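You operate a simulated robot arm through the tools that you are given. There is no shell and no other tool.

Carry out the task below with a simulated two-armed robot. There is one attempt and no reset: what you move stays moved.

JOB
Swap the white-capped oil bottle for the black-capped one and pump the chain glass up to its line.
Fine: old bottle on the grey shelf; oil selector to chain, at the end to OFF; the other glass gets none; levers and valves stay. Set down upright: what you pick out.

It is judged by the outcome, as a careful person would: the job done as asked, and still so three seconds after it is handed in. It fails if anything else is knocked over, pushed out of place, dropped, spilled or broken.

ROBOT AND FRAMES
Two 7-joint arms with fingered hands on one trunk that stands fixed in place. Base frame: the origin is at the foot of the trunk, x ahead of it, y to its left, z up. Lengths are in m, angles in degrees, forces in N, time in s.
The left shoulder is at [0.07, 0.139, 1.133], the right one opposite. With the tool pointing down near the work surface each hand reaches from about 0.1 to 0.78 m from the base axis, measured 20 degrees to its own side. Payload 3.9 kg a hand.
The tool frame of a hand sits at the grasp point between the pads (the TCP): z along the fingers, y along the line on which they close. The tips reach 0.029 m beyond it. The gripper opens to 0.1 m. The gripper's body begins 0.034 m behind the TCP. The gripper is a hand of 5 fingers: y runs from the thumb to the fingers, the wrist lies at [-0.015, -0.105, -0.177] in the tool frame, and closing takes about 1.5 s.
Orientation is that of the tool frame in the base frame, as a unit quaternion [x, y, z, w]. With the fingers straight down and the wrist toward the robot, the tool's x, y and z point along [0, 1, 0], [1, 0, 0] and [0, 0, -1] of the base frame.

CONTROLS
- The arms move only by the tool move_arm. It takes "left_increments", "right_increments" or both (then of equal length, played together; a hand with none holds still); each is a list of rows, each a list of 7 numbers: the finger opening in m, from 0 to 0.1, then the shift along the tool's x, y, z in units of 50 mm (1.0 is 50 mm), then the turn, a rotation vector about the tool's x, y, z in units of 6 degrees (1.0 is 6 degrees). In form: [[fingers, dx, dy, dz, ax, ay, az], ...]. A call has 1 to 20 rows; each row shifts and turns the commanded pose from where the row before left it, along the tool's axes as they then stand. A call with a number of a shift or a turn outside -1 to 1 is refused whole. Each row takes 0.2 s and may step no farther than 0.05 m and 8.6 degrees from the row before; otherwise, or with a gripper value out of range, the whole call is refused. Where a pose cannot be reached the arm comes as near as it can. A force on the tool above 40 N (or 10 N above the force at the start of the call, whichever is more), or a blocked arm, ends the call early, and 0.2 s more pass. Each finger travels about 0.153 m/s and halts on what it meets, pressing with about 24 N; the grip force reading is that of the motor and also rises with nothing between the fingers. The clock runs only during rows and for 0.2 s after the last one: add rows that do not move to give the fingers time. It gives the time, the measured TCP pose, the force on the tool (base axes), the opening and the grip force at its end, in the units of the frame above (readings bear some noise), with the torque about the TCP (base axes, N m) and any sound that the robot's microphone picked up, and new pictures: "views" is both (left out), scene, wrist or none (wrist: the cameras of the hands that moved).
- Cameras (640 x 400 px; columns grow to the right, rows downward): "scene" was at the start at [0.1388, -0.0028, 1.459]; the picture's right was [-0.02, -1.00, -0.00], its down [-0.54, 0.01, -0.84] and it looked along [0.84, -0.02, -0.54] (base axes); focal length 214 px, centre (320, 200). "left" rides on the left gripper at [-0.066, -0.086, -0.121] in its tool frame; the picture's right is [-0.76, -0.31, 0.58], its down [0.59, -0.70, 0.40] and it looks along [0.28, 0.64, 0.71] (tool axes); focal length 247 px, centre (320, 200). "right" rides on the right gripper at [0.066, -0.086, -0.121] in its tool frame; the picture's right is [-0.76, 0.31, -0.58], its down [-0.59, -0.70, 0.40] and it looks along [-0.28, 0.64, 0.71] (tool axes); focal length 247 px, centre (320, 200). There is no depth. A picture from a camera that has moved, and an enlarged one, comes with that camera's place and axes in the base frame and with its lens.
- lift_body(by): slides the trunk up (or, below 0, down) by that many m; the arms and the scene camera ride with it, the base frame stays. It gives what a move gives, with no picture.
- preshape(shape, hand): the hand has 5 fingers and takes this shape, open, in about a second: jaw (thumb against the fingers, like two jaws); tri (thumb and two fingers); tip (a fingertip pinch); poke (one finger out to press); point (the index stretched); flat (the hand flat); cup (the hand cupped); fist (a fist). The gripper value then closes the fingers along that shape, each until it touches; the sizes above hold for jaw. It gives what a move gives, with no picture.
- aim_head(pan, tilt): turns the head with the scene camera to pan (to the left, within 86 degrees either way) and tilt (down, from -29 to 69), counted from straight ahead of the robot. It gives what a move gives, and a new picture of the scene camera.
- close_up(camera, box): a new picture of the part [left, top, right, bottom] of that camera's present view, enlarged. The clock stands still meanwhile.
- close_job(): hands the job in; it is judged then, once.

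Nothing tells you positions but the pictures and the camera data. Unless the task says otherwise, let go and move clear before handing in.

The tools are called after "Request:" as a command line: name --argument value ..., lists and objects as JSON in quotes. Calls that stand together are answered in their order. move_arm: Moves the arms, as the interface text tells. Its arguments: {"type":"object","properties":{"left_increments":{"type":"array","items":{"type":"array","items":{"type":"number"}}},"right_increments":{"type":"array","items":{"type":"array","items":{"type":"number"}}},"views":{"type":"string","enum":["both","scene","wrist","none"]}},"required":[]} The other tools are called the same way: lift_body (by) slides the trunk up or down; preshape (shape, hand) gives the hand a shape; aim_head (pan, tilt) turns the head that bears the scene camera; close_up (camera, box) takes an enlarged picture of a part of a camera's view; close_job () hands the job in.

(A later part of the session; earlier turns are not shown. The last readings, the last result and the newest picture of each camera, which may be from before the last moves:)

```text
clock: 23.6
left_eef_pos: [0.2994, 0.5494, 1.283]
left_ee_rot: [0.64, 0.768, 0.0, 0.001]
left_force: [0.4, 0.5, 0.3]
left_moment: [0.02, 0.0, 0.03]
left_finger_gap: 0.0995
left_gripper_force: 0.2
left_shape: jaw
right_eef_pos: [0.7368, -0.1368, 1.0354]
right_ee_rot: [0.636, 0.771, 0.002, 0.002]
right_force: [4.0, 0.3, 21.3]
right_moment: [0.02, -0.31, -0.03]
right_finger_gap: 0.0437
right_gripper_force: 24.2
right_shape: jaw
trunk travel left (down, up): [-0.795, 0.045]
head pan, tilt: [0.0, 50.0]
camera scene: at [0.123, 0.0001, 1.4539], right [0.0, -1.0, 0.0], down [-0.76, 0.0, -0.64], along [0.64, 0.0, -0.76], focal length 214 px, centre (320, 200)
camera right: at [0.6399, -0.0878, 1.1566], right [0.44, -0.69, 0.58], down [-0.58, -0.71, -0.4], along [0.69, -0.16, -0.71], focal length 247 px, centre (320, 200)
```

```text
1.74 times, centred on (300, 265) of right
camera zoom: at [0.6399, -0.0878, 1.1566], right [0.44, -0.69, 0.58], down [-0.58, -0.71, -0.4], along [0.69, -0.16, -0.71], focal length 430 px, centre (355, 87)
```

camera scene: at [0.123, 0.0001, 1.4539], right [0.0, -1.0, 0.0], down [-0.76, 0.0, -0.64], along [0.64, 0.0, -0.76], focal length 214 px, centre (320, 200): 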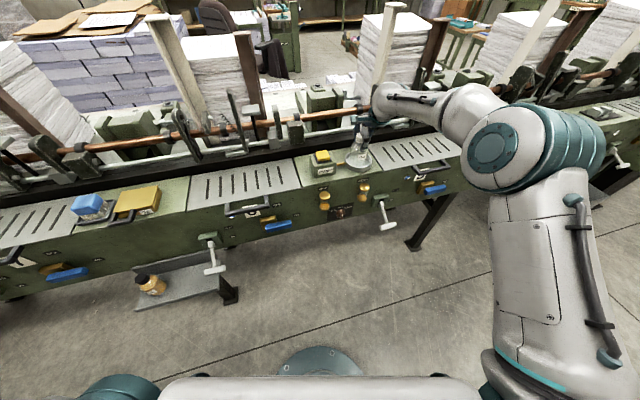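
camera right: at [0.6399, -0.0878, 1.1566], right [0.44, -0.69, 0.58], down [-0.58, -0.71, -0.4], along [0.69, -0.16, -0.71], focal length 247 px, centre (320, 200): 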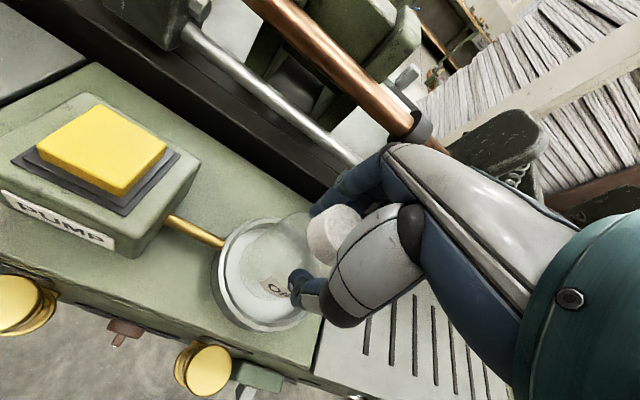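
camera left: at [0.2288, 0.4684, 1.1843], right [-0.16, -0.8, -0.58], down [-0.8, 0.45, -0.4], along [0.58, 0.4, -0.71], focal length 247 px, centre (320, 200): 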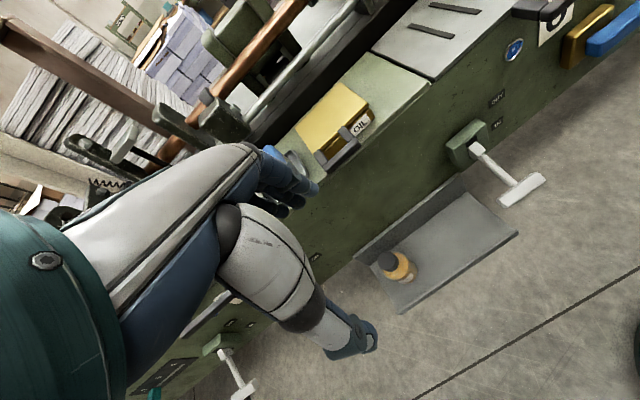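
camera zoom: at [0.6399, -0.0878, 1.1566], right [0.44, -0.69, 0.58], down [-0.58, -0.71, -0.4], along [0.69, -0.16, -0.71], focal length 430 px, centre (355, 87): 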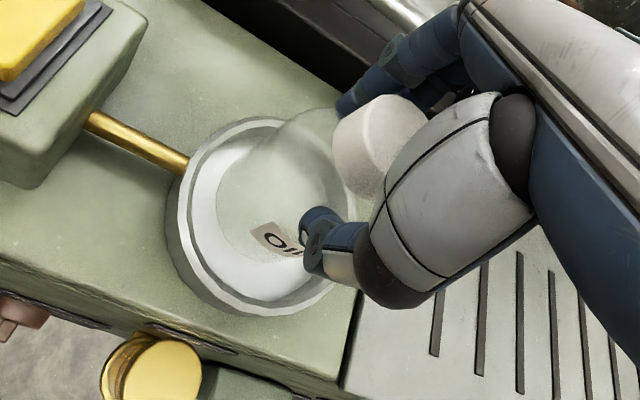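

The fingertips landed on the bottle's sloping shoulder and push up with 21 N. I'll open a little, rise about 1 cm and grip the cap itself.

Request:
move_arm --right_increments '[[0.065, 0, 0, 0, 0, 0, 0], [0.065, 0, 0, -0.1, 0, 0, 0], [0.065, 0, 0, -0.14, 0, 0, 0], [0.05, 0, 0, 0, 0, 0, 0], [0.03, 0, 0, 0, 0, 0, 0], [0.0, 0, 0, 0, 0, 0, 0], [0.0, 0, 0, 0, 0, 0, 0], [0.0, 0, 0, 0, 0, 0, 0], [0.0, 0, 0, 0, 0, 0, 0], [0.0, 0, 0, 0, 0, 0, 0]]' --views "wrist"

Request:
close_up --camera "scene" --box '[300, 90, 428, 170]'

```text
clock: 25.8
left_eef_pos: [0.301, 0.5498, 1.2832]
left_ee_rot: [0.639, 0.769, 0.0, 0.0]
left_force: [0.5, -0.8, -0.1]
left_moment: [0.0, 0.01, 0.02]
left_finger_gap: 0.0995
left_gripper_force: 0.0
left_shape: jaw
right_eef_pos: [0.7378, -0.1362, 1.0445]
right_ee_rot: [0.636, 0.772, 0.0, 0.0]
right_force: [0.8, 0.1, 6.6]
right_moment: [-0.07, -0.09, 0.0]
right_finger_gap: 0.0275
right_gripper_force: 24.0
right_shape: jaw
trunk travel left (down, up): [-0.795, 0.045]
head pan, tilt: [0.0, 50.0]
camera right: at [0.6415, -0.0881, 1.1665], right [0.44, -0.69, 0.58], down [-0.58, -0.71, -0.4], along [0.68, -0.16, -0.71], focal length 247 px, centre (320, 200)
```

right: 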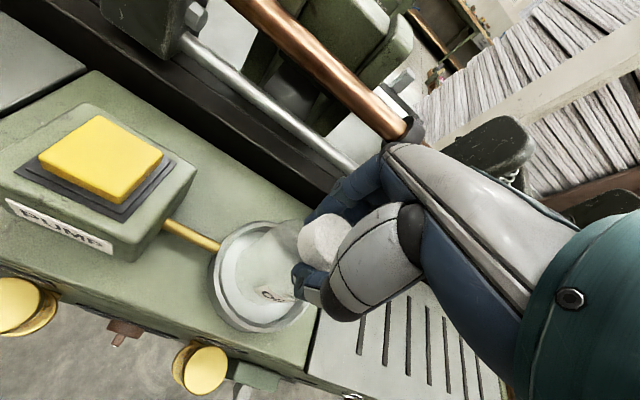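

```text
5.00 times, centred on (364, 130) of scene
camera zoom: at [0.1252, -0.0004, 1.4537], right [0.0, -1.0, 0.0], down [-0.77, 0.0, -0.64], along [0.64, 0.0, -0.77], focal length 1072 px, centre (100, 550)
```

zoom: 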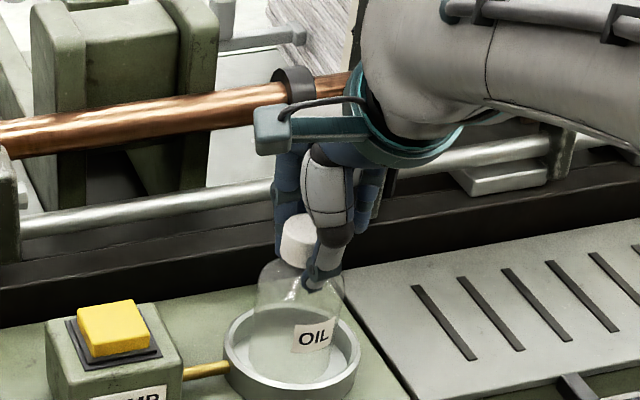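

The fingers now hold the neck just under the cap, at a gap of 27 mm with little upward force. I'll lift gently and check.

Request:
move_arm --right_increments '[[0.0, 0, 0, -0.2, 0, 0, 0], [0.0, 0, 0, -0.4, 0, 0, 0], [0.0, 0, 0, -0.6, 0, 0, 0], [0.0, 0, 0, 0, 0, 0, 0]]' --views "wrist"

Request:
close_up --camera "scene" --box '[300, 80, 428, 160]'

```text
clock: 26.8
left_eef_pos: [0.3021, 0.548, 1.2831]
left_ee_rot: [0.639, 0.769, 0.0, -0.001]
left_force: [0.0, -1.3, -0.1]
left_moment: [0.0, -0.04, 0.04]
left_finger_gap: 0.0996
left_gripper_force: 0.0
left_shape: jaw
right_eef_pos: [0.7386, -0.1361, 1.1036]
right_ee_rot: [0.636, 0.771, -0.001, -0.001]
right_force: [0.3, 0.1, -0.3]
right_moment: [-0.01, -0.01, 0.01]
right_finger_gap: 0.0274
right_gripper_force: 23.8
right_shape: jaw
trunk travel left (down, up): [-0.795, 0.045]
head pan, tilt: [0.0, 50.0]
camera right: at [0.643, -0.0883, 1.225], right [0.45, -0.69, 0.57], down [-0.58, -0.71, -0.4], along [0.68, -0.16, -0.71], focal length 247 px, centre (320, 200)
```

right: 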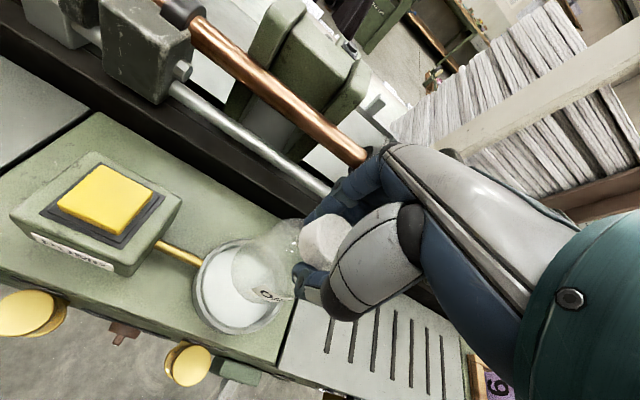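

```text
5.00 times, centred on (364, 120) of scene
camera zoom: at [0.127, -0.0009, 1.4535], right [0.0, -1.0, 0.0], down [-0.77, 0.0, -0.64], along [0.64, 0.0, -0.77], focal length 1072 px, centre (100, 600)
```

zoom: 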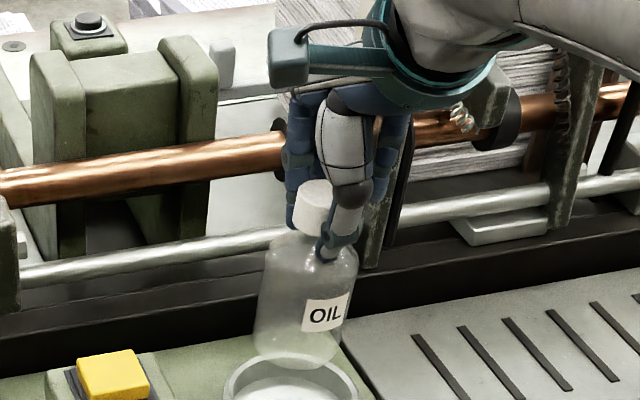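

The white-capped bottle came out cleanly and hangs upright. I'll raise it over the pump box and carry it left above plate 6, which I'll use as an intermediate rest reachable by both arms.

Request:
move_arm --right_increments '[[0.0, 0, 0, -0.8, 0, 0, 0], [0.0, 0, 0, -0.8, 0, 0, 0], [0.0, 0.783, -0.087, 0, 0, 0, 0], [0.0, 0.783, -0.087, 0, 0, 0, 0], [0.0, 0.783, -0.087, 0, 0, 0, 0], [0.0, 0.783, -0.087, 0, 0, 0, 0], [0.0, 0.783, -0.087, 0, 0, 0, 0], [0.0, 0.783, -0.087, 0, 0, 0, 0], [0.0, 0.783, -0.087, 0, 0, 0, 0], [0.0, 0.783, -0.087, 0, 0, 0, 0], [0.0, 0, 0, 0, 0, 0, 0], [0.0, 0, 0, 0, 0, 0, 0]]' --views "both"

Request:
close_up --camera "scene" --box '[160, 80, 360, 205]'

```text
clock: 29.4
left_eef_pos: [0.3028, 0.5496, 1.2827]
left_ee_rot: [0.64, 0.768, 0.0, -0.001]
left_force: [0.8, 0.4, -0.8]
left_moment: [-0.06, 0.01, 0.02]
left_finger_gap: 0.0999
left_gripper_force: 0.0
left_shape: jaw
right_eef_pos: [0.6567, 0.1473, 1.1823]
right_ee_rot: [0.648, 0.761, 0.002, -0.011]
right_force: [0.3, 0.8, 0.2]
right_moment: [0.01, 0.04, 0.01]
right_finger_gap: 0.027
right_gripper_force: 23.8
right_shape: jaw
trunk travel left (down, up): [-0.795, 0.045]
head pan, tilt: [0.0, 50.0]
camera scene: at [0.1265, -0.0002, 1.4535], right [0.0, -1.0, 0.0], down [-0.77, 0.0, -0.64], along [0.64, 0.0, -0.77], focal length 214 px, centre (320, 200)
camera right: at [0.5637, 0.1966, 1.3054], right [0.43, -0.71, 0.56], down [-0.61, -0.69, -0.4], along [0.67, -0.16, -0.73], focal length 247 px, centre (320, 200)
```

scene: 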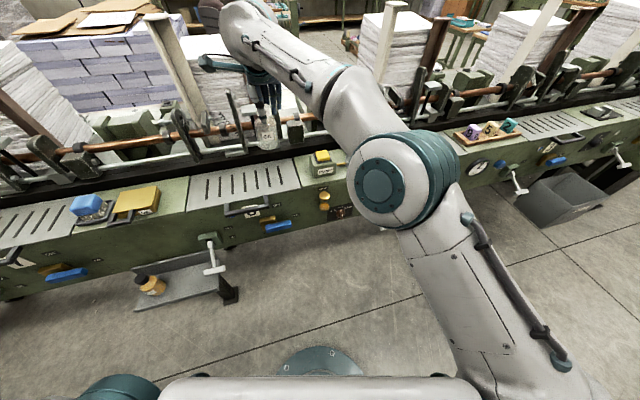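
right: 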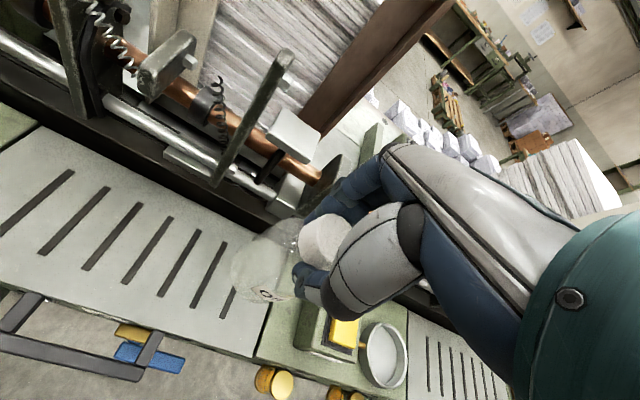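

```text
3.20 times, centred on (260, 142) of scene
camera zoom: at [0.1265, -0.0002, 1.4535], right [0.0, -1.0, 0.0], down [-0.77, 0.0, -0.64], along [0.64, 0.0, -0.77], focal length 686 px, centre (512, 384)
```

zoom: 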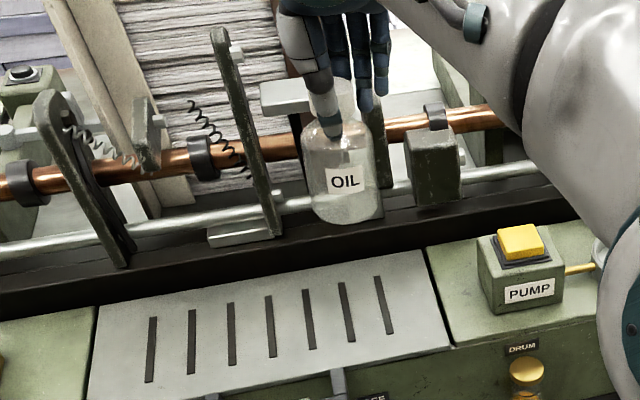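

The right arm is near its limit going left: it is at (0.657, 0.147) and slightly tilted. I'll bring it back a bit right so it levels, then lower it over the right part of plate 6.

Request:
move_arm --right_increments '[[0.0, -0.35, 0.05, 0, 0, 0, 0], [0.0, -0.35, 0.05, 0, 0, 0, 0], [0.0, 0, 0, 0.6, 0, 0, 0], [0.0, 0, 0, 0.6, 0, 0, 0], [0.0, 0, 0, 0, 0, 0, 0]]' --views "both"

Request:
close_up --camera "scene" --box '[160, 80, 360, 205]'

```text
clock: 30.6
left_eef_pos: [0.3019, 0.5491, 1.2833]
left_ee_rot: [0.639, 0.769, -0.001, -0.001]
left_force: [0.2, 0.4, -0.4]
left_moment: [0.0, 0.02, 0.0]
left_finger_gap: 0.1
left_gripper_force: 0.1
left_shape: jaw
right_eef_pos: [0.6654, 0.1184, 1.1328]
right_ee_rot: [0.644, 0.765, 0.01, -0.01]
right_force: [-0.4, 0.4, 0.7]
right_moment: [0.0, -0.02, -0.02]
right_finger_gap: 0.0269
right_gripper_force: 23.8
right_shape: jaw
trunk travel left (down, up): [-0.795, 0.045]
head pan, tilt: [0.0, 50.0]
camera scene: at [0.1263, -0.0002, 1.4536], right [0.0, -1.0, 0.0], down [-0.77, 0.0, -0.64], along [0.64, 0.0, -0.77], focal length 214 px, centre (320, 200)
camera right: at [0.5696, 0.1658, 1.2558], right [0.43, -0.71, 0.56], down [-0.59, -0.69, -0.42], along [0.68, -0.15, -0.72], focal length 247 px, centre (320, 200)
```

scene: 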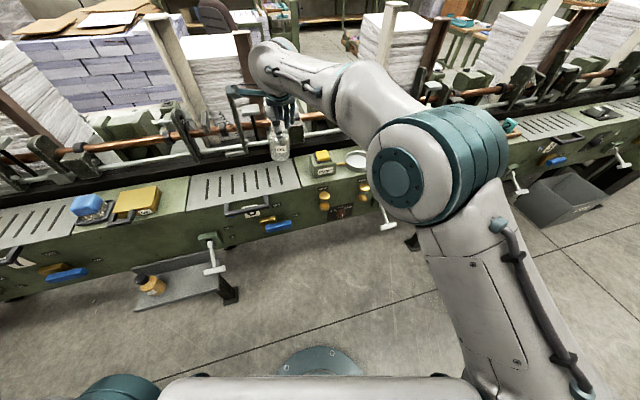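
right: 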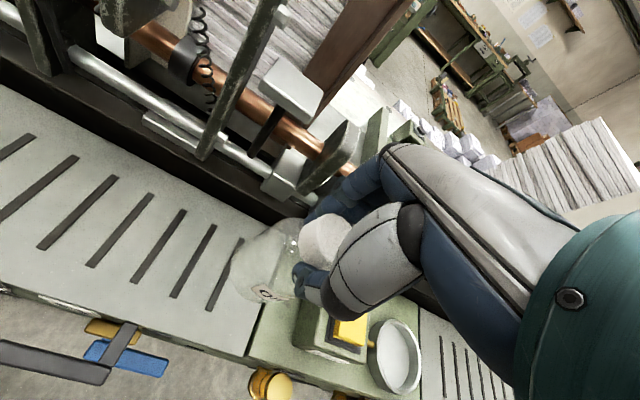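

```text
3.20 times, centred on (260, 142) of scene
camera zoom: at [0.1263, -0.0002, 1.4536], right [0.0, -1.0, 0.0], down [-0.77, 0.0, -0.64], along [0.64, 0.0, -0.77], focal length 686 px, centre (512, 384)
```

zoom: 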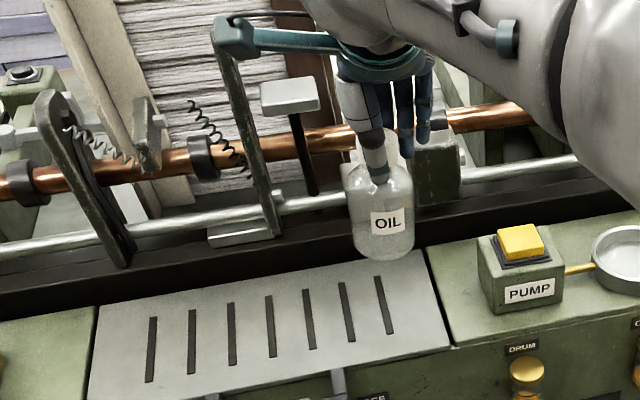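

The bottle is above the right end of plate 6, but I'd like about 2 cm more margin from the plate edge and a small tilt correction. Then I'll descend further.

Request:
move_arm --right_increments '[[0.0, 0.3, -0.15, 0, 0, -0.27, 0], [0.0, 0, 0, 0.4, 0, 0, 0], [0.0, 0, 0, 0.4, 0, 0, 0], [0.0, 0, 0, 0, 0, 0, 0], [0.0, 0, 0, 0, 0, 0, 0]]' --views "wrist"

Request:
close_up --camera "scene" --box '[160, 80, 360, 205]'

```text
clock: 32.0
left_eef_pos: [0.3031, 0.5479, 1.2833]
left_ee_rot: [0.64, 0.769, 0.0, 0.0]
left_force: [-0.8, 0.4, 0.6]
left_moment: [0.02, 0.03, 0.0]
left_finger_gap: 0.1002
left_gripper_force: 0.0
left_shape: jaw
right_eef_pos: [0.6627, 0.1165, 1.0989]
right_ee_rot: [0.655, 0.755, 0.009, -0.007]
right_force: [0.0, -0.8, 0.1]
right_moment: [-0.04, 0.01, 0.02]
right_finger_gap: 0.0271
right_gripper_force: 23.8
right_shape: jaw
trunk travel left (down, up): [-0.795, 0.045]
head pan, tilt: [0.0, 50.0]
stopped in row 5 (right hand): the arm was blocked; the commanded pose is now the measured one
camera right: at [0.5701, 0.1674, 1.222], right [0.41, -0.72, 0.56], down [-0.61, -0.67, -0.41], along [0.68, -0.17, -0.72], focal length 247 px, centre (320, 200)
```

right: 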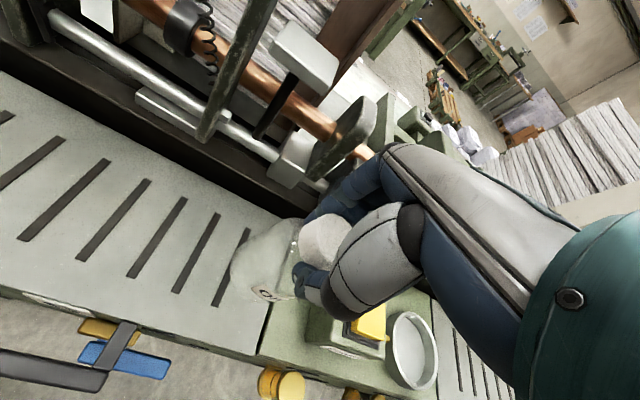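

```text
3.20 times, centred on (260, 142) of scene
camera zoom: at [0.1267, -0.001, 1.4535], right [0.0, -1.0, 0.0], down [-0.77, 0.0, -0.64], along [0.64, 0.0, -0.77], focal length 686 px, centre (512, 384)
```

zoom: 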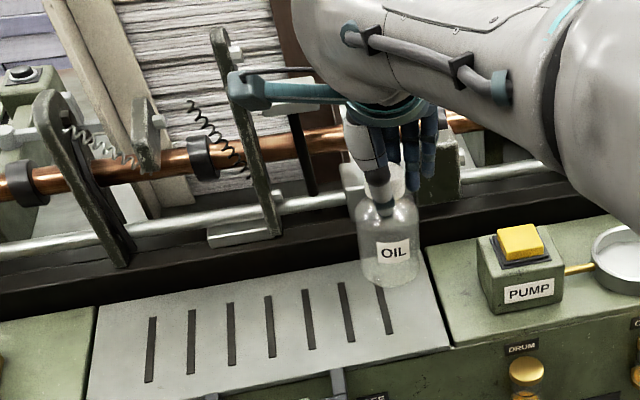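

The arm stopped at a joint limit with no contact force. I'll let the hand yaw clockwise, which seems to be the direction the arm wants, and see whether that frees it.

Request:
move_arm --right_increments '[[0.0, 0, 0, 0, 0, 0, 0.8], [0.0, 0, 0, 0, 0, 0, 0.8], [0.0, 0, 0, 0, 0, -0.2, 0.8], [0.0, 0, 0, 0.2, 0, 0, 0], [0.0, 0, 0, 0, 0, 0, 0]]' --views "wrist"

Request:
close_up --camera "scene" --box '[160, 80, 360, 205]'

```text
clock: 33.2
left_eef_pos: [0.3018, 0.5489, 1.2833]
left_ee_rot: [0.639, 0.769, -0.001, 0.0]
left_force: [0.9, -0.5, 0.1]
left_moment: [-0.02, 0.0, 0.02]
left_finger_gap: 0.0999
left_gripper_force: 0.1
left_shape: jaw
right_eef_pos: [0.6718, 0.102, 1.0964]
right_ee_rot: [0.754, 0.657, 0.008, -0.011]
right_force: [0.0, 0.0, -0.8]
right_moment: [-0.01, 0.01, -0.01]
right_finger_gap: 0.0269
right_gripper_force: 24.5
right_shape: jaw
trunk travel left (down, up): [-0.795, 0.045]
head pan, tilt: [0.0, 50.0]
camera right: at [0.597, 0.1764, 1.2207], right [0.2, -0.81, 0.56], down [-0.78, -0.48, -0.41], along [0.6, -0.35, -0.72], focal length 247 px, centre (320, 200)
```

right: 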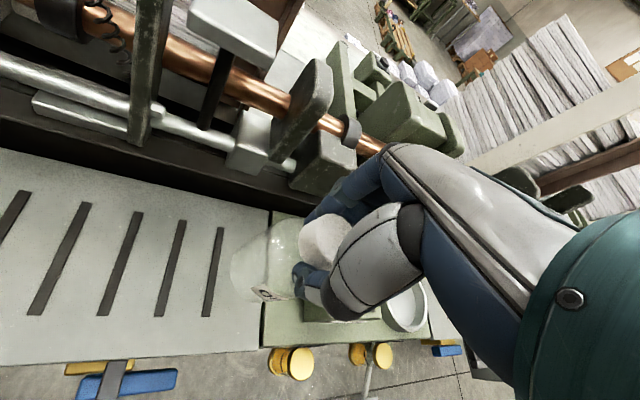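

```text
3.20 times, centred on (260, 142) of scene
camera zoom: at [0.1265, -0.0005, 1.4535], right [0.0, -1.0, 0.0], down [-0.77, 0.0, -0.64], along [0.64, 0.0, -0.77], focal length 686 px, centre (512, 384)
```

zoom: 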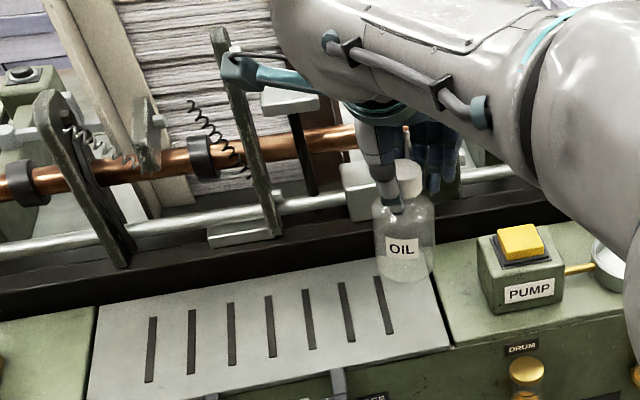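

That direction pushed the hand right, so I'll yaw the other way. Aligning the hand with the forearm, which points left, should bring the wrist back toward the right shoulder.

Request:
move_arm --right_increments '[[0.0, 0, 0, -0.3, 0, 0, -0.9], [0.0, 0, 0, 0, 0, 0, -0.9], [0.0, 0, 0, 0, 0, 0, -0.9], [0.0, 0, 0, 0, 0, 0, -0.9], [0.0, 0, 0, 0, 0, 0, -0.9], [0.0, 0, 0, 0, 0, 0, -0.9], [0.0, 0, 0, 0, 0, 0, -0.9], [0.0, 0, 0, 0, 0, 0, -0.9], [0.0, 0, 0, 0, 0, 0, 0]]' --views "wrist"

Request:
close_up --camera "scene" --box '[160, 80, 360, 205]'

```text
clock: 35.2
left_eef_pos: [0.303, 0.5489, 1.2827]
left_ee_rot: [0.639, 0.769, 0.001, 0.0]
left_force: [-0.3, -0.3, -0.5]
left_moment: [0.01, -0.02, -0.02]
left_finger_gap: 0.0995
left_gripper_force: 0.0
left_shape: jaw
right_eef_pos: [0.6616, 0.1201, 1.1045]
right_ee_rot: [0.444, 0.896, 0.0, 0.001]
right_force: [0.0, 0.0, 0.7]
right_moment: [0.0, -0.03, 0.02]
right_finger_gap: 0.0272
right_gripper_force: 23.6
right_shape: jaw
trunk travel left (down, up): [-0.795, 0.045]
head pan, tilt: [0.0, 50.0]
camera right: at [0.5547, 0.121, 1.226], right [0.7, -0.41, 0.58], down [-0.2, -0.9, -0.4], along [0.68, 0.16, -0.71], focal length 247 px, centre (320, 200)
```

right: 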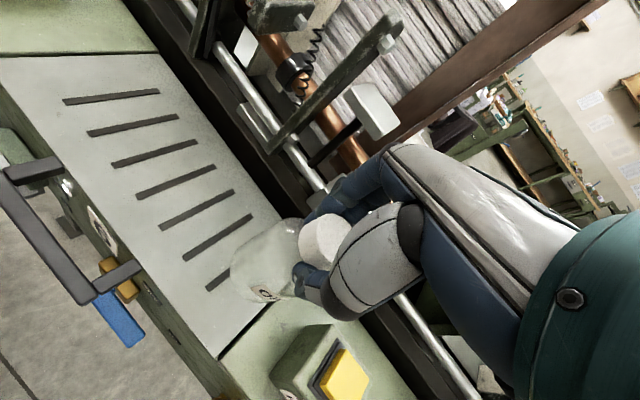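

```text
3.20 times, centred on (260, 142) of scene
camera zoom: at [0.1263, -0.0004, 1.4536], right [0.0, -1.0, 0.0], down [-0.77, 0.0, -0.64], along [0.64, 0.0, -0.77], focal length 686 px, centre (512, 384)
```

zoom: 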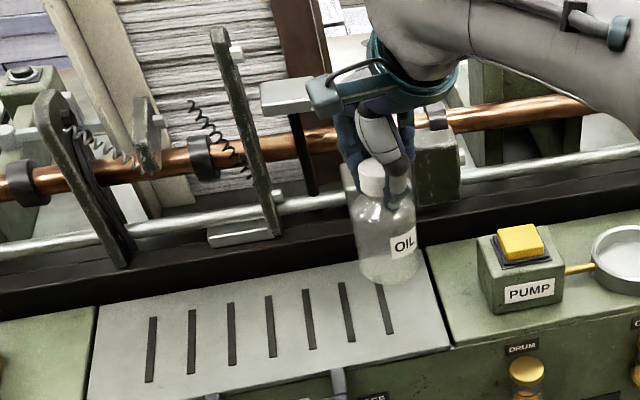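

Now the arm tracks exactly and the bottle is level. I'll shift to about (0.645, 0.165) over the plate and lower it most of the way.

Request:
move_arm --right_increments '[[0.0, 0.46, 0.14, 0, 0, 0, 0], [0.0, 0.46, 0.14, 0, 0, 0, 0], [0.0, 0, 0, 0.4, 0, 0, 0], [0.0, 0, 0, 0.3, 0, 0, 0], [0.0, 0, 0, 0, 0, 0, 0]]' --views "wrist"

Request:
close_up --camera "scene" --box '[160, 80, 360, 205]'

```text
clock: 36.4
left_eef_pos: [0.3023, 0.5485, 1.283]
left_ee_rot: [0.64, 0.768, 0.001, 0.0]
left_force: [-0.1, -0.3, 0.2]
left_moment: [0.01, 0.0, 0.02]
left_finger_gap: 0.0998
left_gripper_force: 0.0
left_shape: jaw
right_eef_pos: [0.6476, 0.1655, 1.069]
right_ee_rot: [0.444, 0.896, -0.001, 0.0]
right_force: [-0.6, -0.6, -0.9]
right_moment: [0.01, 0.03, 0.01]
right_finger_gap: 0.027
right_gripper_force: 23.7
right_shape: jaw
trunk travel left (down, up): [-0.795, 0.045]
head pan, tilt: [0.0, 50.0]
camera right: at [0.538, 0.166, 1.1903], right [0.7, -0.42, 0.58], down [-0.2, -0.9, -0.4], along [0.68, 0.16, -0.71], focal length 247 px, centre (320, 200)
```

right: 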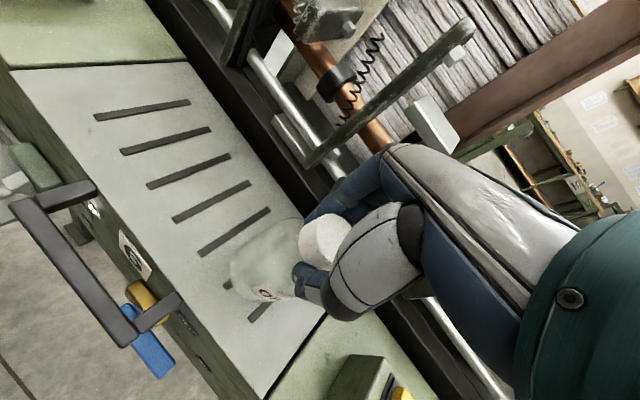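

```text
3.20 times, centred on (260, 142) of scene
camera zoom: at [0.1263, -0.0007, 1.4536], right [0.0, -1.0, 0.0], down [-0.77, 0.0, -0.64], along [0.64, 0.0, -0.77], focal length 686 px, centre (512, 384)
```

zoom: 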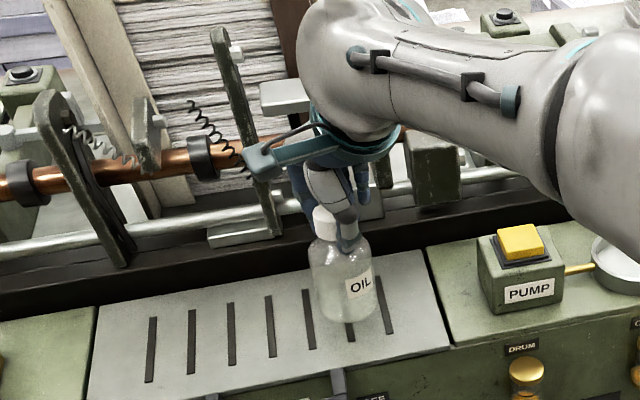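

The bottle is well placed over the plate and about 2 cm above it. I'll lower in small steps and watch for contact force.

Request:
move_arm --right_increments '[[0.0, 0, 0, 0.12, 0, 0, 0], [0.0, 0, 0, 0.12, 0, 0, 0], [0.0, 0, 0, 0, 0, 0, 0]]' --views "none"

Request:
close_up --camera "scene" --box '[200, 100, 328, 180]'

```text
clock: 37.2
left_eef_pos: [0.3027, 0.5476, 1.2821]
left_ee_rot: [0.639, 0.769, 0.0, 0.0]
left_force: [-0.2, 0.4, 0.1]
left_moment: [-0.01, 0.0, 0.02]
left_finger_gap: 0.0999
left_gripper_force: 0.1
left_shape: jaw
right_eef_pos: [0.6456, 0.1648, 1.0571]
right_ee_rot: [0.445, 0.896, -0.001, 0.001]
right_force: [0.0, 0.4, -0.7]
right_moment: [0.02, 0.02, 0.0]
right_finger_gap: 0.0268
right_gripper_force: 24.1
right_shape: jaw
trunk travel left (down, up): [-0.795, 0.045]
head pan, tilt: [0.0, 50.0]
```

```text
5.00 times, centred on (264, 140) of scene
camera zoom: at [0.1265, -0.0007, 1.4535], right [0.0, -1.0, 0.0], down [-0.77, 0.0, -0.64], along [0.64, 0.0, -0.77], focal length 1072 px, centre (600, 500)
```

zoom: 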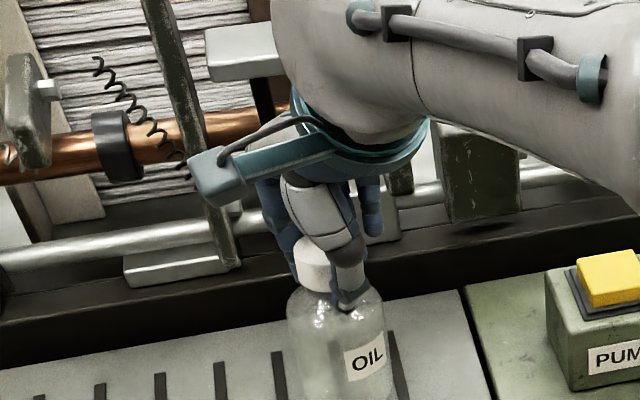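

No contact yet at z 1.057. I'll continue in 3–4 mm steps.

Request:
move_arm --right_increments '[[0.0, 0, 0, 0.07, 0, 0, 0], [0.0, 0, 0, 0.07, 0, 0, 0], [0.0, 0, 0, 0, 0, 0, 0]]' --views "none"

Request:
close_up --camera "scene" --box '[200, 110, 328, 190]'

```text
clock: 38.0
left_eef_pos: [0.3028, 0.5477, 1.2822]
left_ee_rot: [0.64, 0.769, -0.001, 0.0]
left_force: [-0.3, -0.4, -0.8]
left_moment: [0.0, -0.01, 0.0]
left_finger_gap: 0.0997
left_gripper_force: 0.0
left_shape: jaw
right_eef_pos: [0.6457, 0.1649, 1.0501]
right_ee_rot: [0.445, 0.896, 0.001, 0.001]
right_force: [0.5, -1.1, -0.8]
right_moment: [0.0, 0.01, 0.02]
right_finger_gap: 0.0271
right_gripper_force: 24.1
right_shape: jaw
trunk travel left (down, up): [-0.795, 0.045]
head pan, tilt: [0.0, 50.0]
```

```text
5.00 times, centred on (264, 150) of scene
camera zoom: at [0.1265, -0.0007, 1.4535], right [0.0, -1.0, 0.0], down [-0.77, 0.0, -0.64], along [0.64, 0.0, -0.77], focal length 1072 px, centre (600, 450)
```

zoom: 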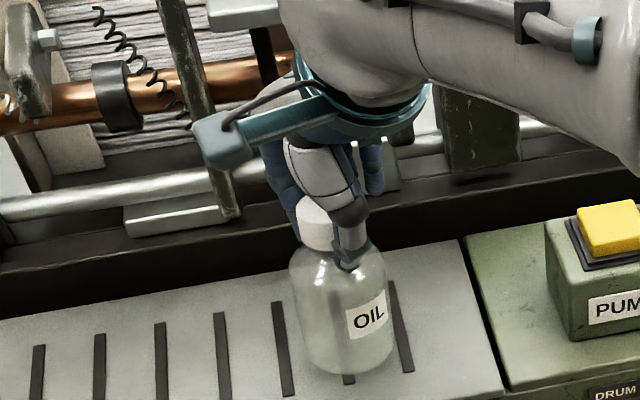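

Request:
move_arm --right_increments '[[0.0, 0, 0, 0.05, 0, 0, 0], [0.0, 0, 0, 0.05, 0, 0, 0], [0.0, 0, 0, 0, 0, 0, 0]]' --views "none"

```text
clock: 38.8
left_eef_pos: [0.3022, 0.548, 1.2841]
left_ee_rot: [0.638, 0.77, 0.0, 0.0]
left_force: [-0.3, 0.5, 0.3]
left_moment: [0.0, 0.01, 0.0]
left_finger_gap: 0.0997
left_gripper_force: 0.1
left_shape: jaw
right_eef_pos: [0.6456, 0.165, 1.045]
right_ee_rot: [0.445, 0.896, 0.0, 0.002]
right_force: [-0.3, -0.7, 0.4]
right_moment: [0.0, -0.03, -0.02]
right_finger_gap: 0.0269
right_gripper_force: 23.6
right_shape: jaw
trunk travel left (down, up): [-0.795, 0.045]
head pan, tilt: [0.0, 50.0]
```

Still no contact at z 1.045, so I'll keep going in small steps.

Request:
move_arm --right_increments '[[0.0, 0, 0, 0.05, 0, 0, 0], [0.0, 0, 0, 0, 0, 0, 0]]' --views "none"

Request:
move_arm --right_increments '[[0.0, 0, 0, 0.05, 0, 0, 0], [0.0, 0, 0, 0, 0, 0, 0]]' --views "none"

Request:
close_up --camera "scene" --box '[200, 110, 328, 190]'

```text
clock: 39.4
left_eef_pos: [0.3031, 0.5477, 1.2831]
left_ee_rot: [0.64, 0.769, -0.001, 0.0]
left_force: [0.4, 0.2, -0.4]
left_moment: [-0.01, -0.01, -0.02]
left_finger_gap: 0.0998
left_gripper_force: 0.1
left_shape: jaw
right_eef_pos: [0.6472, 0.1637, 1.0429]
right_ee_rot: [0.445, 0.896, -0.002, 0.001]
right_force: [0.1, 0.3, -1.2]
right_moment: [-0.01, -0.02, 0.04]
right_finger_gap: 0.0269
right_gripper_force: 23.9
right_shape: jaw
trunk travel left (down, up): [-0.795, 0.045]
head pan, tilt: [0.0, 50.0]
```

```text
clock: 40.0
left_eef_pos: [0.3014, 0.5483, 1.284]
left_ee_rot: [0.64, 0.769, 0.0, 0.0]
left_force: [0.3, 0.2, -0.4]
left_moment: [0.0, -0.01, -0.04]
left_finger_gap: 0.0997
left_gripper_force: 0.1
left_shape: jaw
right_eef_pos: [0.646, 0.1648, 1.0421]
right_ee_rot: [0.444, 0.896, 0.0, 0.002]
right_force: [0.1, -0.1, 4.5]
right_moment: [0.03, -0.06, 0.01]
right_finger_gap: 0.0271
right_gripper_force: 24.0
right_shape: jaw
trunk travel left (down, up): [-0.795, 0.045]
head pan, tilt: [0.0, 50.0]
```

```text
5.00 times, centred on (264, 150) of scene
camera zoom: at [0.1257, -0.0007, 1.4537], right [0.0, -1.0, 0.0], down [-0.77, 0.0, -0.64], along [0.64, 0.0, -0.77], focal length 1072 px, centre (600, 450)
```

zoom: 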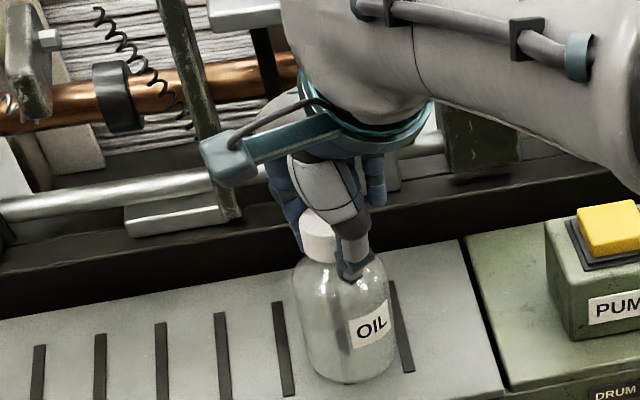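

Contact at 4.5 N: the bottle stands on the plate. I'll open the fingers and check before lifting away.

Request:
move_arm --right_increments '[[0.04, 0, 0, 0, 0, 0, 0], [0.06, 0, 0, 0, 0, 0, 0], [0.08, 0, 0, 0, 0, 0, 0], [0.09, 0, 0, 0, 0, 0, 0], [0.09, 0, 0, 0, 0, 0, 0]]' --views "wrist"

Request:
close_up --camera "scene" --box '[200, 110, 328, 190]'

```text
clock: 41.2
left_eef_pos: [0.3023, 0.5479, 1.2822]
left_ee_rot: [0.639, 0.769, -0.001, 0.0]
left_force: [0.2, 1.8, 0.0]
left_moment: [0.02, 0.0, 0.0]
left_finger_gap: 0.0998
left_gripper_force: 0.1
left_shape: jaw
right_eef_pos: [0.6459, 0.1647, 1.0406]
right_ee_rot: [0.445, 0.896, 0.0, 0.001]
right_force: [-0.1, 0.5, -0.3]
right_moment: [-0.02, 0.0, 0.03]
right_finger_gap: 0.0895
right_gripper_force: 0.1
right_shape: jaw
trunk travel left (down, up): [-0.795, 0.045]
head pan, tilt: [0.0, 50.0]
camera right: at [0.5386, 0.1655, 1.1619], right [0.7, -0.42, 0.58], down [-0.2, -0.9, -0.4], along [0.68, 0.16, -0.71], focal length 247 px, centre (320, 200)
```

right: 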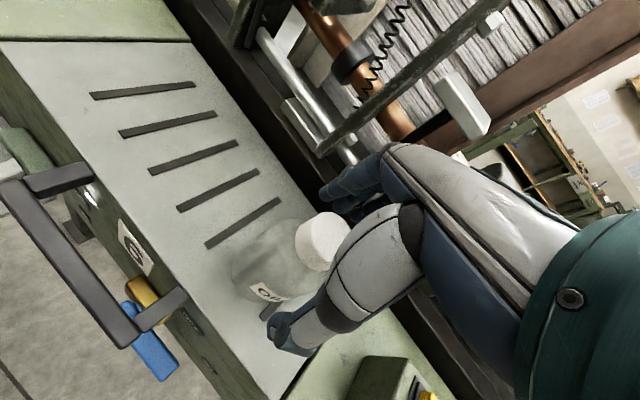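

```text
5.00 times, centred on (264, 150) of scene
camera zoom: at [0.1265, -0.0007, 1.4535], right [0.0, -1.0, 0.0], down [-0.77, 0.0, -0.64], along [0.64, 0.0, -0.77], focal length 1072 px, centre (600, 450)
```

zoom: 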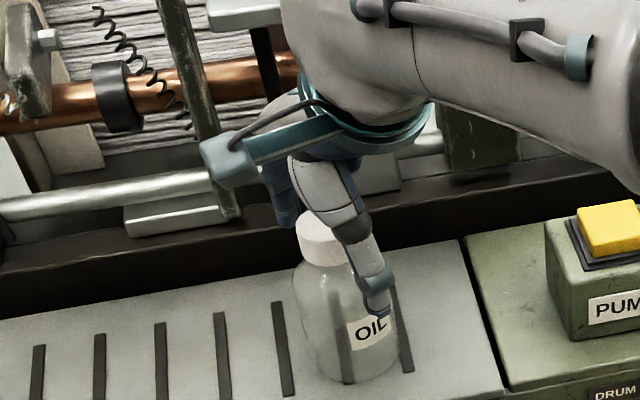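

The bottle stands on its own. I'll lift the right hand straight up and move it away to the right.

Request:
move_arm --right_increments '[[0.09, 0, 0, -0.5, 0, 0, 0], [0.09, 0, 0, -0.9, 0, 0, 0], [0.09, 0, 0, -0.9, 0, 0, 0], [0.09, 0, 0, -0.9, 0, 0, 0], [0.09, -0.412, -0.814, 0, 0, 0, 0], [0.09, -0.412, -0.814, 0, 0, 0, 0], [0.09, -0.412, -0.814, 0, 0, 0, 0], [0.09, -0.412, -0.814, 0, 0, 0, 0], [0.09, -0.412, -0.814, 0, 0, 0, 0], [0.09, -0.412, -0.814, 0, 0, 0, 0], [0.09, -0.412, -0.814, 0, 0, 0, 0], [0.09, -0.412, -0.814, 0, 0, 0, 0], [0.09, -0.412, -0.814, 0, 0, 0, 0], [0.09, 0, 0, 0, 0, 0, 0]]' --views "scene"

Request:
close_up --camera "scene" --box '[180, 80, 380, 205]'

```text
clock: 44.2
left_eef_pos: [0.3042, 0.5487, 1.2813]
left_ee_rot: [0.639, 0.769, 0.0, 0.0]
left_force: [0.4, -0.1, 0.2]
left_moment: [-0.01, 0.0, 0.01]
left_finger_gap: 0.1
left_gripper_force: 0.0
left_shape: jaw
right_eef_pos: [0.4655, -0.2029, 1.1998]
right_ee_rot: [0.445, 0.895, -0.002, 0.002]
right_force: [-0.7, 0.0, -0.3]
right_moment: [0.0, 0.0, -0.01]
right_finger_gap: 0.09
right_gripper_force: 0.1
right_shape: jaw
trunk travel left (down, up): [-0.795, 0.045]
head pan, tilt: [0.0, 50.0]
camera scene: at [0.1271, 0.0005, 1.4535], right [0.0, -1.0, 0.0], down [-0.77, 0.0, -0.64], along [0.64, 0.0, -0.77], focal length 214 px, centre (320, 200)
```

scene: 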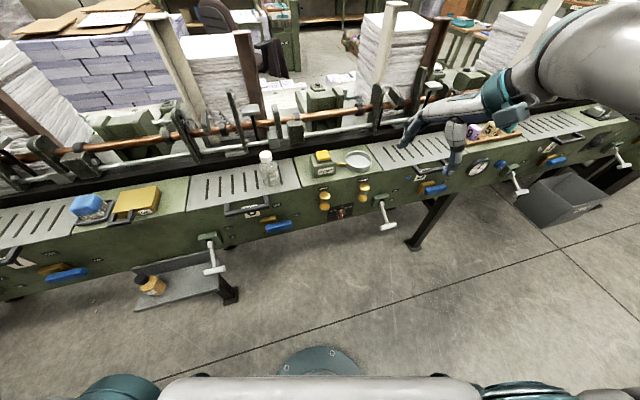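

```text
3.20 times, centred on (280, 142) of scene
camera zoom: at [0.1271, 0.0005, 1.4535], right [0.0, -1.0, 0.0], down [-0.77, 0.0, -0.64], along [0.64, 0.0, -0.77], focal length 686 px, centre (448, 384)
```

zoom: 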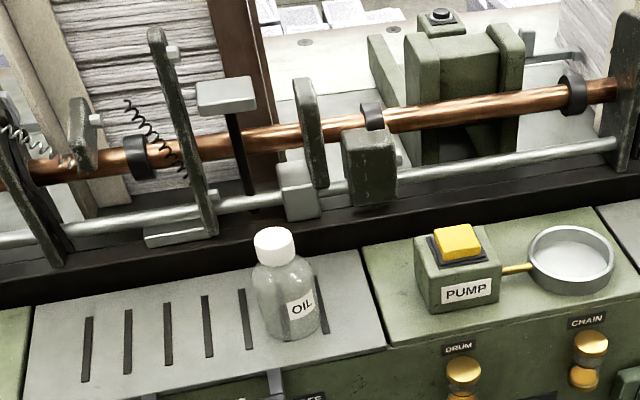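

The white-capped bottle stands upright on plate 6 at (0.647, 0.166), and the empty cup is centred at about (0.735, -0.138). Now the left hand goes above the bottle.

Request:
move_arm --left_increments '[[0.09, -0.731, 0.444, 0.233, 0, 0, 0], [0.09, -0.731, 0.444, 0.233, 0, 0, 0], [0.09, -0.731, 0.444, 0.233, 0, 0, 0], [0.09, -0.731, 0.444, 0.233, 0, 0, 0], [0.09, -0.731, 0.444, 0.233, 0, 0, 0], [0.09, -0.731, 0.444, 0.233, 0, 0, 0], [0.09, -0.731, 0.444, 0.233, 0, 0, 0], [0.09, -0.731, 0.444, 0.233, 0, 0, 0], [0.09, -0.731, 0.444, 0.233, 0, 0, 0], [0.09, -0.731, 0.444, 0.233, 0, 0, 0], [0.09, -0.731, 0.444, 0.233, 0, 0, 0], [0.09, -0.731, 0.444, 0.233, 0, 0, 0], [0.09, 0, 0, 0, 0, 0, 0]]' --views "both"

Request:
close_up --camera "scene" --box '[180, 80, 380, 205]'

```text
clock: 47.0
left_eef_pos: [0.6431, 0.1671, 1.1419]
left_ee_rot: [0.64, 0.769, -0.001, 0.0]
left_force: [-0.4, -0.4, 0.2]
left_moment: [-0.02, 0.02, -0.03]
left_finger_gap: 0.0902
left_gripper_force: 0.2
left_shape: jaw
right_eef_pos: [0.4643, -0.2026, 1.2025]
right_ee_rot: [0.444, 0.896, -0.002, 0.002]
right_force: [-0.3, -0.5, 1.0]
right_moment: [-0.02, 0.0, 0.0]
right_finger_gap: 0.0901
right_gripper_force: 0.0
right_shape: jaw
trunk travel left (down, up): [-0.795, 0.045]
head pan, tilt: [0.0, 50.0]
camera scene: at [0.1259, 0.0008, 1.4536], right [0.0, -1.0, 0.0], down [-0.77, 0.0, -0.64], along [0.64, 0.0, -0.77], focal length 214 px, centre (320, 200)
camera left: at [0.5712, 0.0872, 1.2628], right [-0.16, -0.8, -0.58], down [-0.8, 0.45, -0.4], along [0.58, 0.4, -0.71], focal length 247 px, centre (320, 200)
```

scene: 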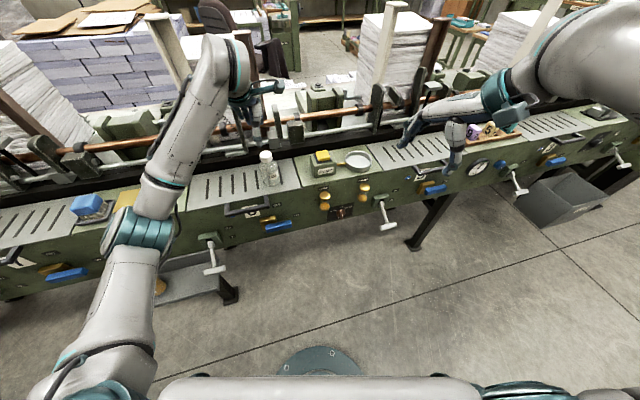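
left: 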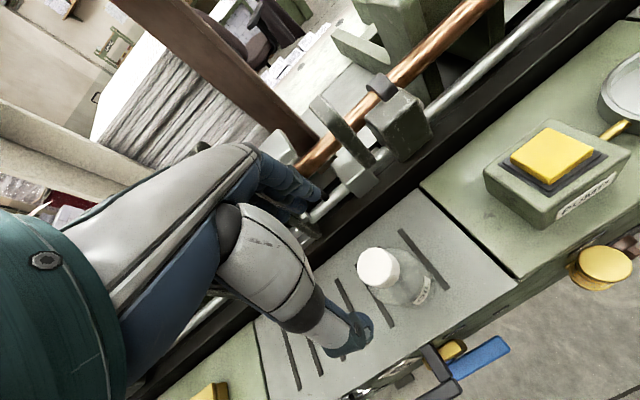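

```text
3.20 times, centred on (280, 142) of scene
camera zoom: at [0.1259, 0.0008, 1.4536], right [0.0, -1.0, 0.0], down [-0.77, 0.0, -0.64], along [0.64, 0.0, -0.77], focal length 686 px, centre (448, 384)
```

zoom: 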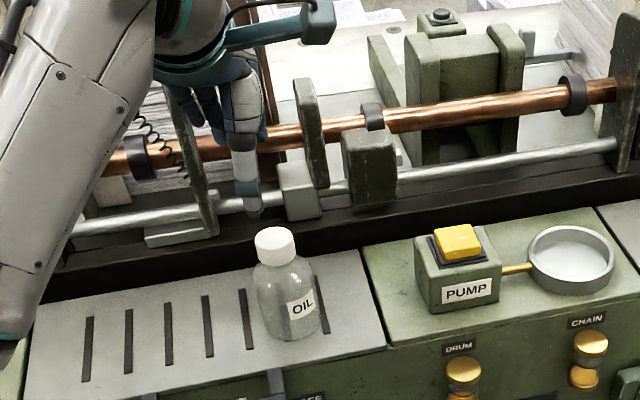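

The left hand is centred over the cap to within a few mm. I'll descend to the same grip height as before, z≈1.043.

Request:
move_arm --left_increments '[[0.09, -0.07, 0.05, 0.5, 0, 0, 0], [0.09, 0, 0, 0.6, 0, 0, 0], [0.09, 0, 0, 0.5, 0, 0, 0], [0.09, 0, 0, 0.37, 0, 0, 0], [0.09, 0, 0, 0, 0, 0, 0]]' --views "wrist"

Request:
close_up --camera "scene" --box '[200, 110, 328, 190]'

```text
clock: 48.2
left_eef_pos: [0.6462, 0.1614, 1.0552]
left_ee_rot: [0.641, 0.768, 0.001, -0.009]
left_force: [-0.3, 0.4, 0.1]
left_moment: [-0.01, 0.0, -0.01]
left_finger_gap: 0.0904
left_gripper_force: 0.1
left_shape: jaw
left hand out of reach, approached as far as the arm can: row 4
right_eef_pos: [0.466, -0.2039, 1.2016]
right_ee_rot: [0.444, 0.896, -0.001, 0.002]
right_force: [-0.1, 0.6, -0.3]
right_moment: [0.0, -0.04, 0.02]
right_finger_gap: 0.0899
right_gripper_force: 0.0
right_shape: jaw
trunk travel left (down, up): [-0.795, 0.045]
head pan, tilt: [0.0, 50.0]
camera left: at [0.5749, 0.0793, 1.1763], right [-0.17, -0.79, -0.58], down [-0.8, 0.46, -0.38], along [0.57, 0.4, -0.71], focal length 247 px, centre (320, 200)
```

left: 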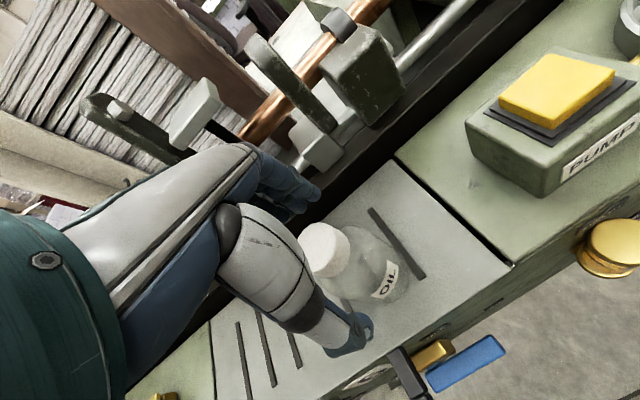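

```text
5.00 times, centred on (264, 150) of scene
camera zoom: at [0.1265, -0.0004, 1.4535], right [0.0, -1.0, 0.0], down [-0.77, 0.0, -0.64], along [0.64, 0.0, -0.77], focal length 1072 px, centre (600, 450)
```

zoom: 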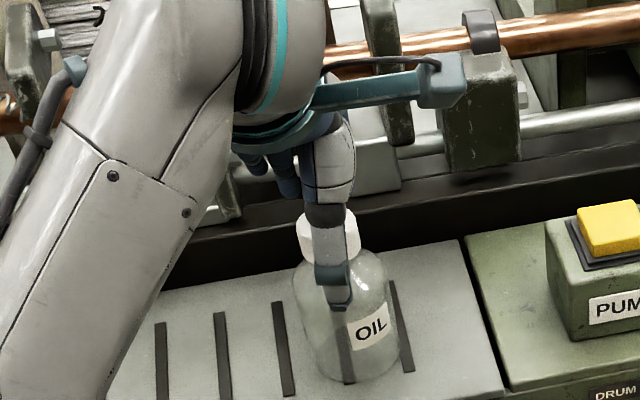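

The left arm ran into a wrist limit at this yaw. I'll rise, turn the hand clockwise about 30°, and check it tracks before descending again.

Request:
move_arm --left_increments '[[0.09, 0, 0, -0.6, 0, 0, 0], [0.09, 0, 0, -0.6, 0, 0, 0], [0.09, 0, 0, -0.3, 0, 0, 0.9], [0.09, 0, 0, 0, 0, 0, 0.9], [0.09, 0, 0, 0, 0, 0, 0.9], [0.09, 0, 0, 0, 0, 0, 0.9], [0.09, 0, 0, 0, 0, 0, 0.9], [0.09, 0, 0, 0, 0, 0, 0.9], [0.09, 0, 0, 0, 0, 0, 0]]' --views "wrist"

```text
clock: 50.2
left_eef_pos: [0.6441, 0.1596, 1.1296]
left_ee_rot: [0.829, 0.559, -0.001, 0.001]
left_force: [-0.2, -0.7, -0.1]
left_moment: [-0.04, -0.01, 0.03]
left_finger_gap: 0.09
left_gripper_force: 0.1
left_shape: jaw
right_eef_pos: [0.4651, -0.204, 1.2009]
right_ee_rot: [0.445, 0.896, -0.001, 0.002]
right_force: [-0.3, 0.1, -0.2]
right_moment: [-0.01, 0.05, 0.02]
right_finger_gap: 0.0899
right_gripper_force: 0.1
right_shape: jaw
trunk travel left (down, up): [-0.795, 0.045]
head pan, tilt: [0.0, 50.0]
camera left: at [0.5423, 0.1311, 1.2511], right [-0.57, -0.59, -0.58], down [-0.43, 0.81, -0.4], along [0.7, 0.02, -0.71], focal length 247 px, centre (320, 200)
```

left: 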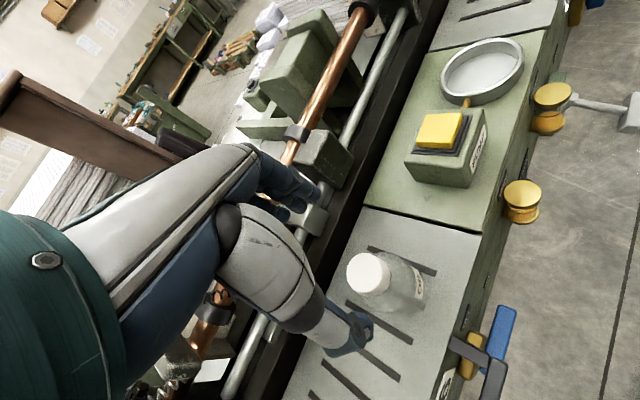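

It tracks well at this yaw. I'll nudge 4 mm left and descend to z≈1.043.

Request:
move_arm --left_increments '[[0.09, 0.07, 0, 0.5, 0, 0, 0], [0.09, 0, 0, 0.5, 0, 0, 0], [0.09, 0, 0, 0.4, 0, 0, 0], [0.09, 0, 0, 0.34, 0, 0, 0], [0.09, 0, 0, 0, 0, 0, 0]]' --views "wrist"

Request:
close_up --camera "scene" --box '[200, 110, 328, 190]'

```text
clock: 51.4
left_eef_pos: [0.6476, 0.1623, 1.0433]
left_ee_rot: [0.829, 0.559, 0.0, 0.001]
left_force: [-0.1, -0.4, 0.3]
left_moment: [0.01, 0.01, -0.05]
left_finger_gap: 0.0904
left_gripper_force: 0.1
left_shape: jaw
right_eef_pos: [0.4652, -0.2041, 1.2006]
right_ee_rot: [0.444, 0.896, -0.001, 0.002]
right_force: [0.2, 0.6, -0.4]
right_moment: [-0.02, -0.02, 0.03]
right_finger_gap: 0.09
right_gripper_force: 0.1
right_shape: jaw
trunk travel left (down, up): [-0.795, 0.045]
head pan, tilt: [0.0, 50.0]
camera left: at [0.5432, 0.134, 1.164], right [-0.57, -0.59, -0.58], down [-0.43, 0.81, -0.4], along [0.7, 0.02, -0.71], focal length 247 px, centre (320, 200)
```

left: 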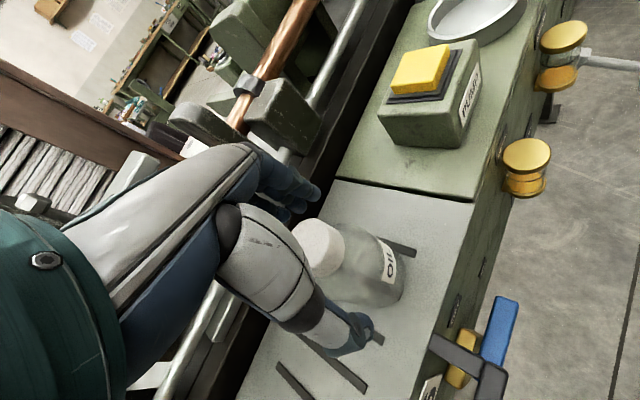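

```text
5.00 times, centred on (264, 150) of scene
camera zoom: at [0.1263, -0.0009, 1.4536], right [0.0, -1.0, 0.0], down [-0.77, 0.0, -0.64], along [0.64, 0.0, -0.77], focal length 1072 px, centre (600, 450)
```

zoom: 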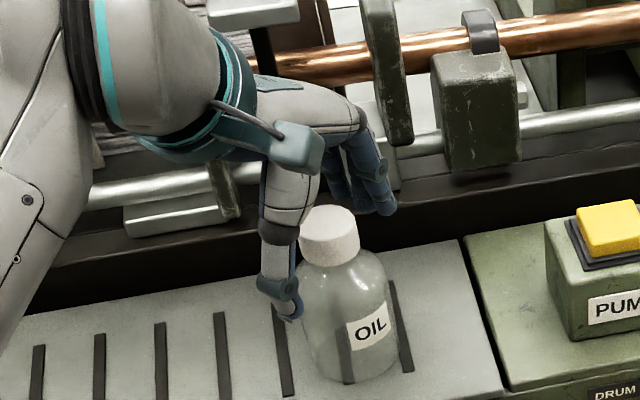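

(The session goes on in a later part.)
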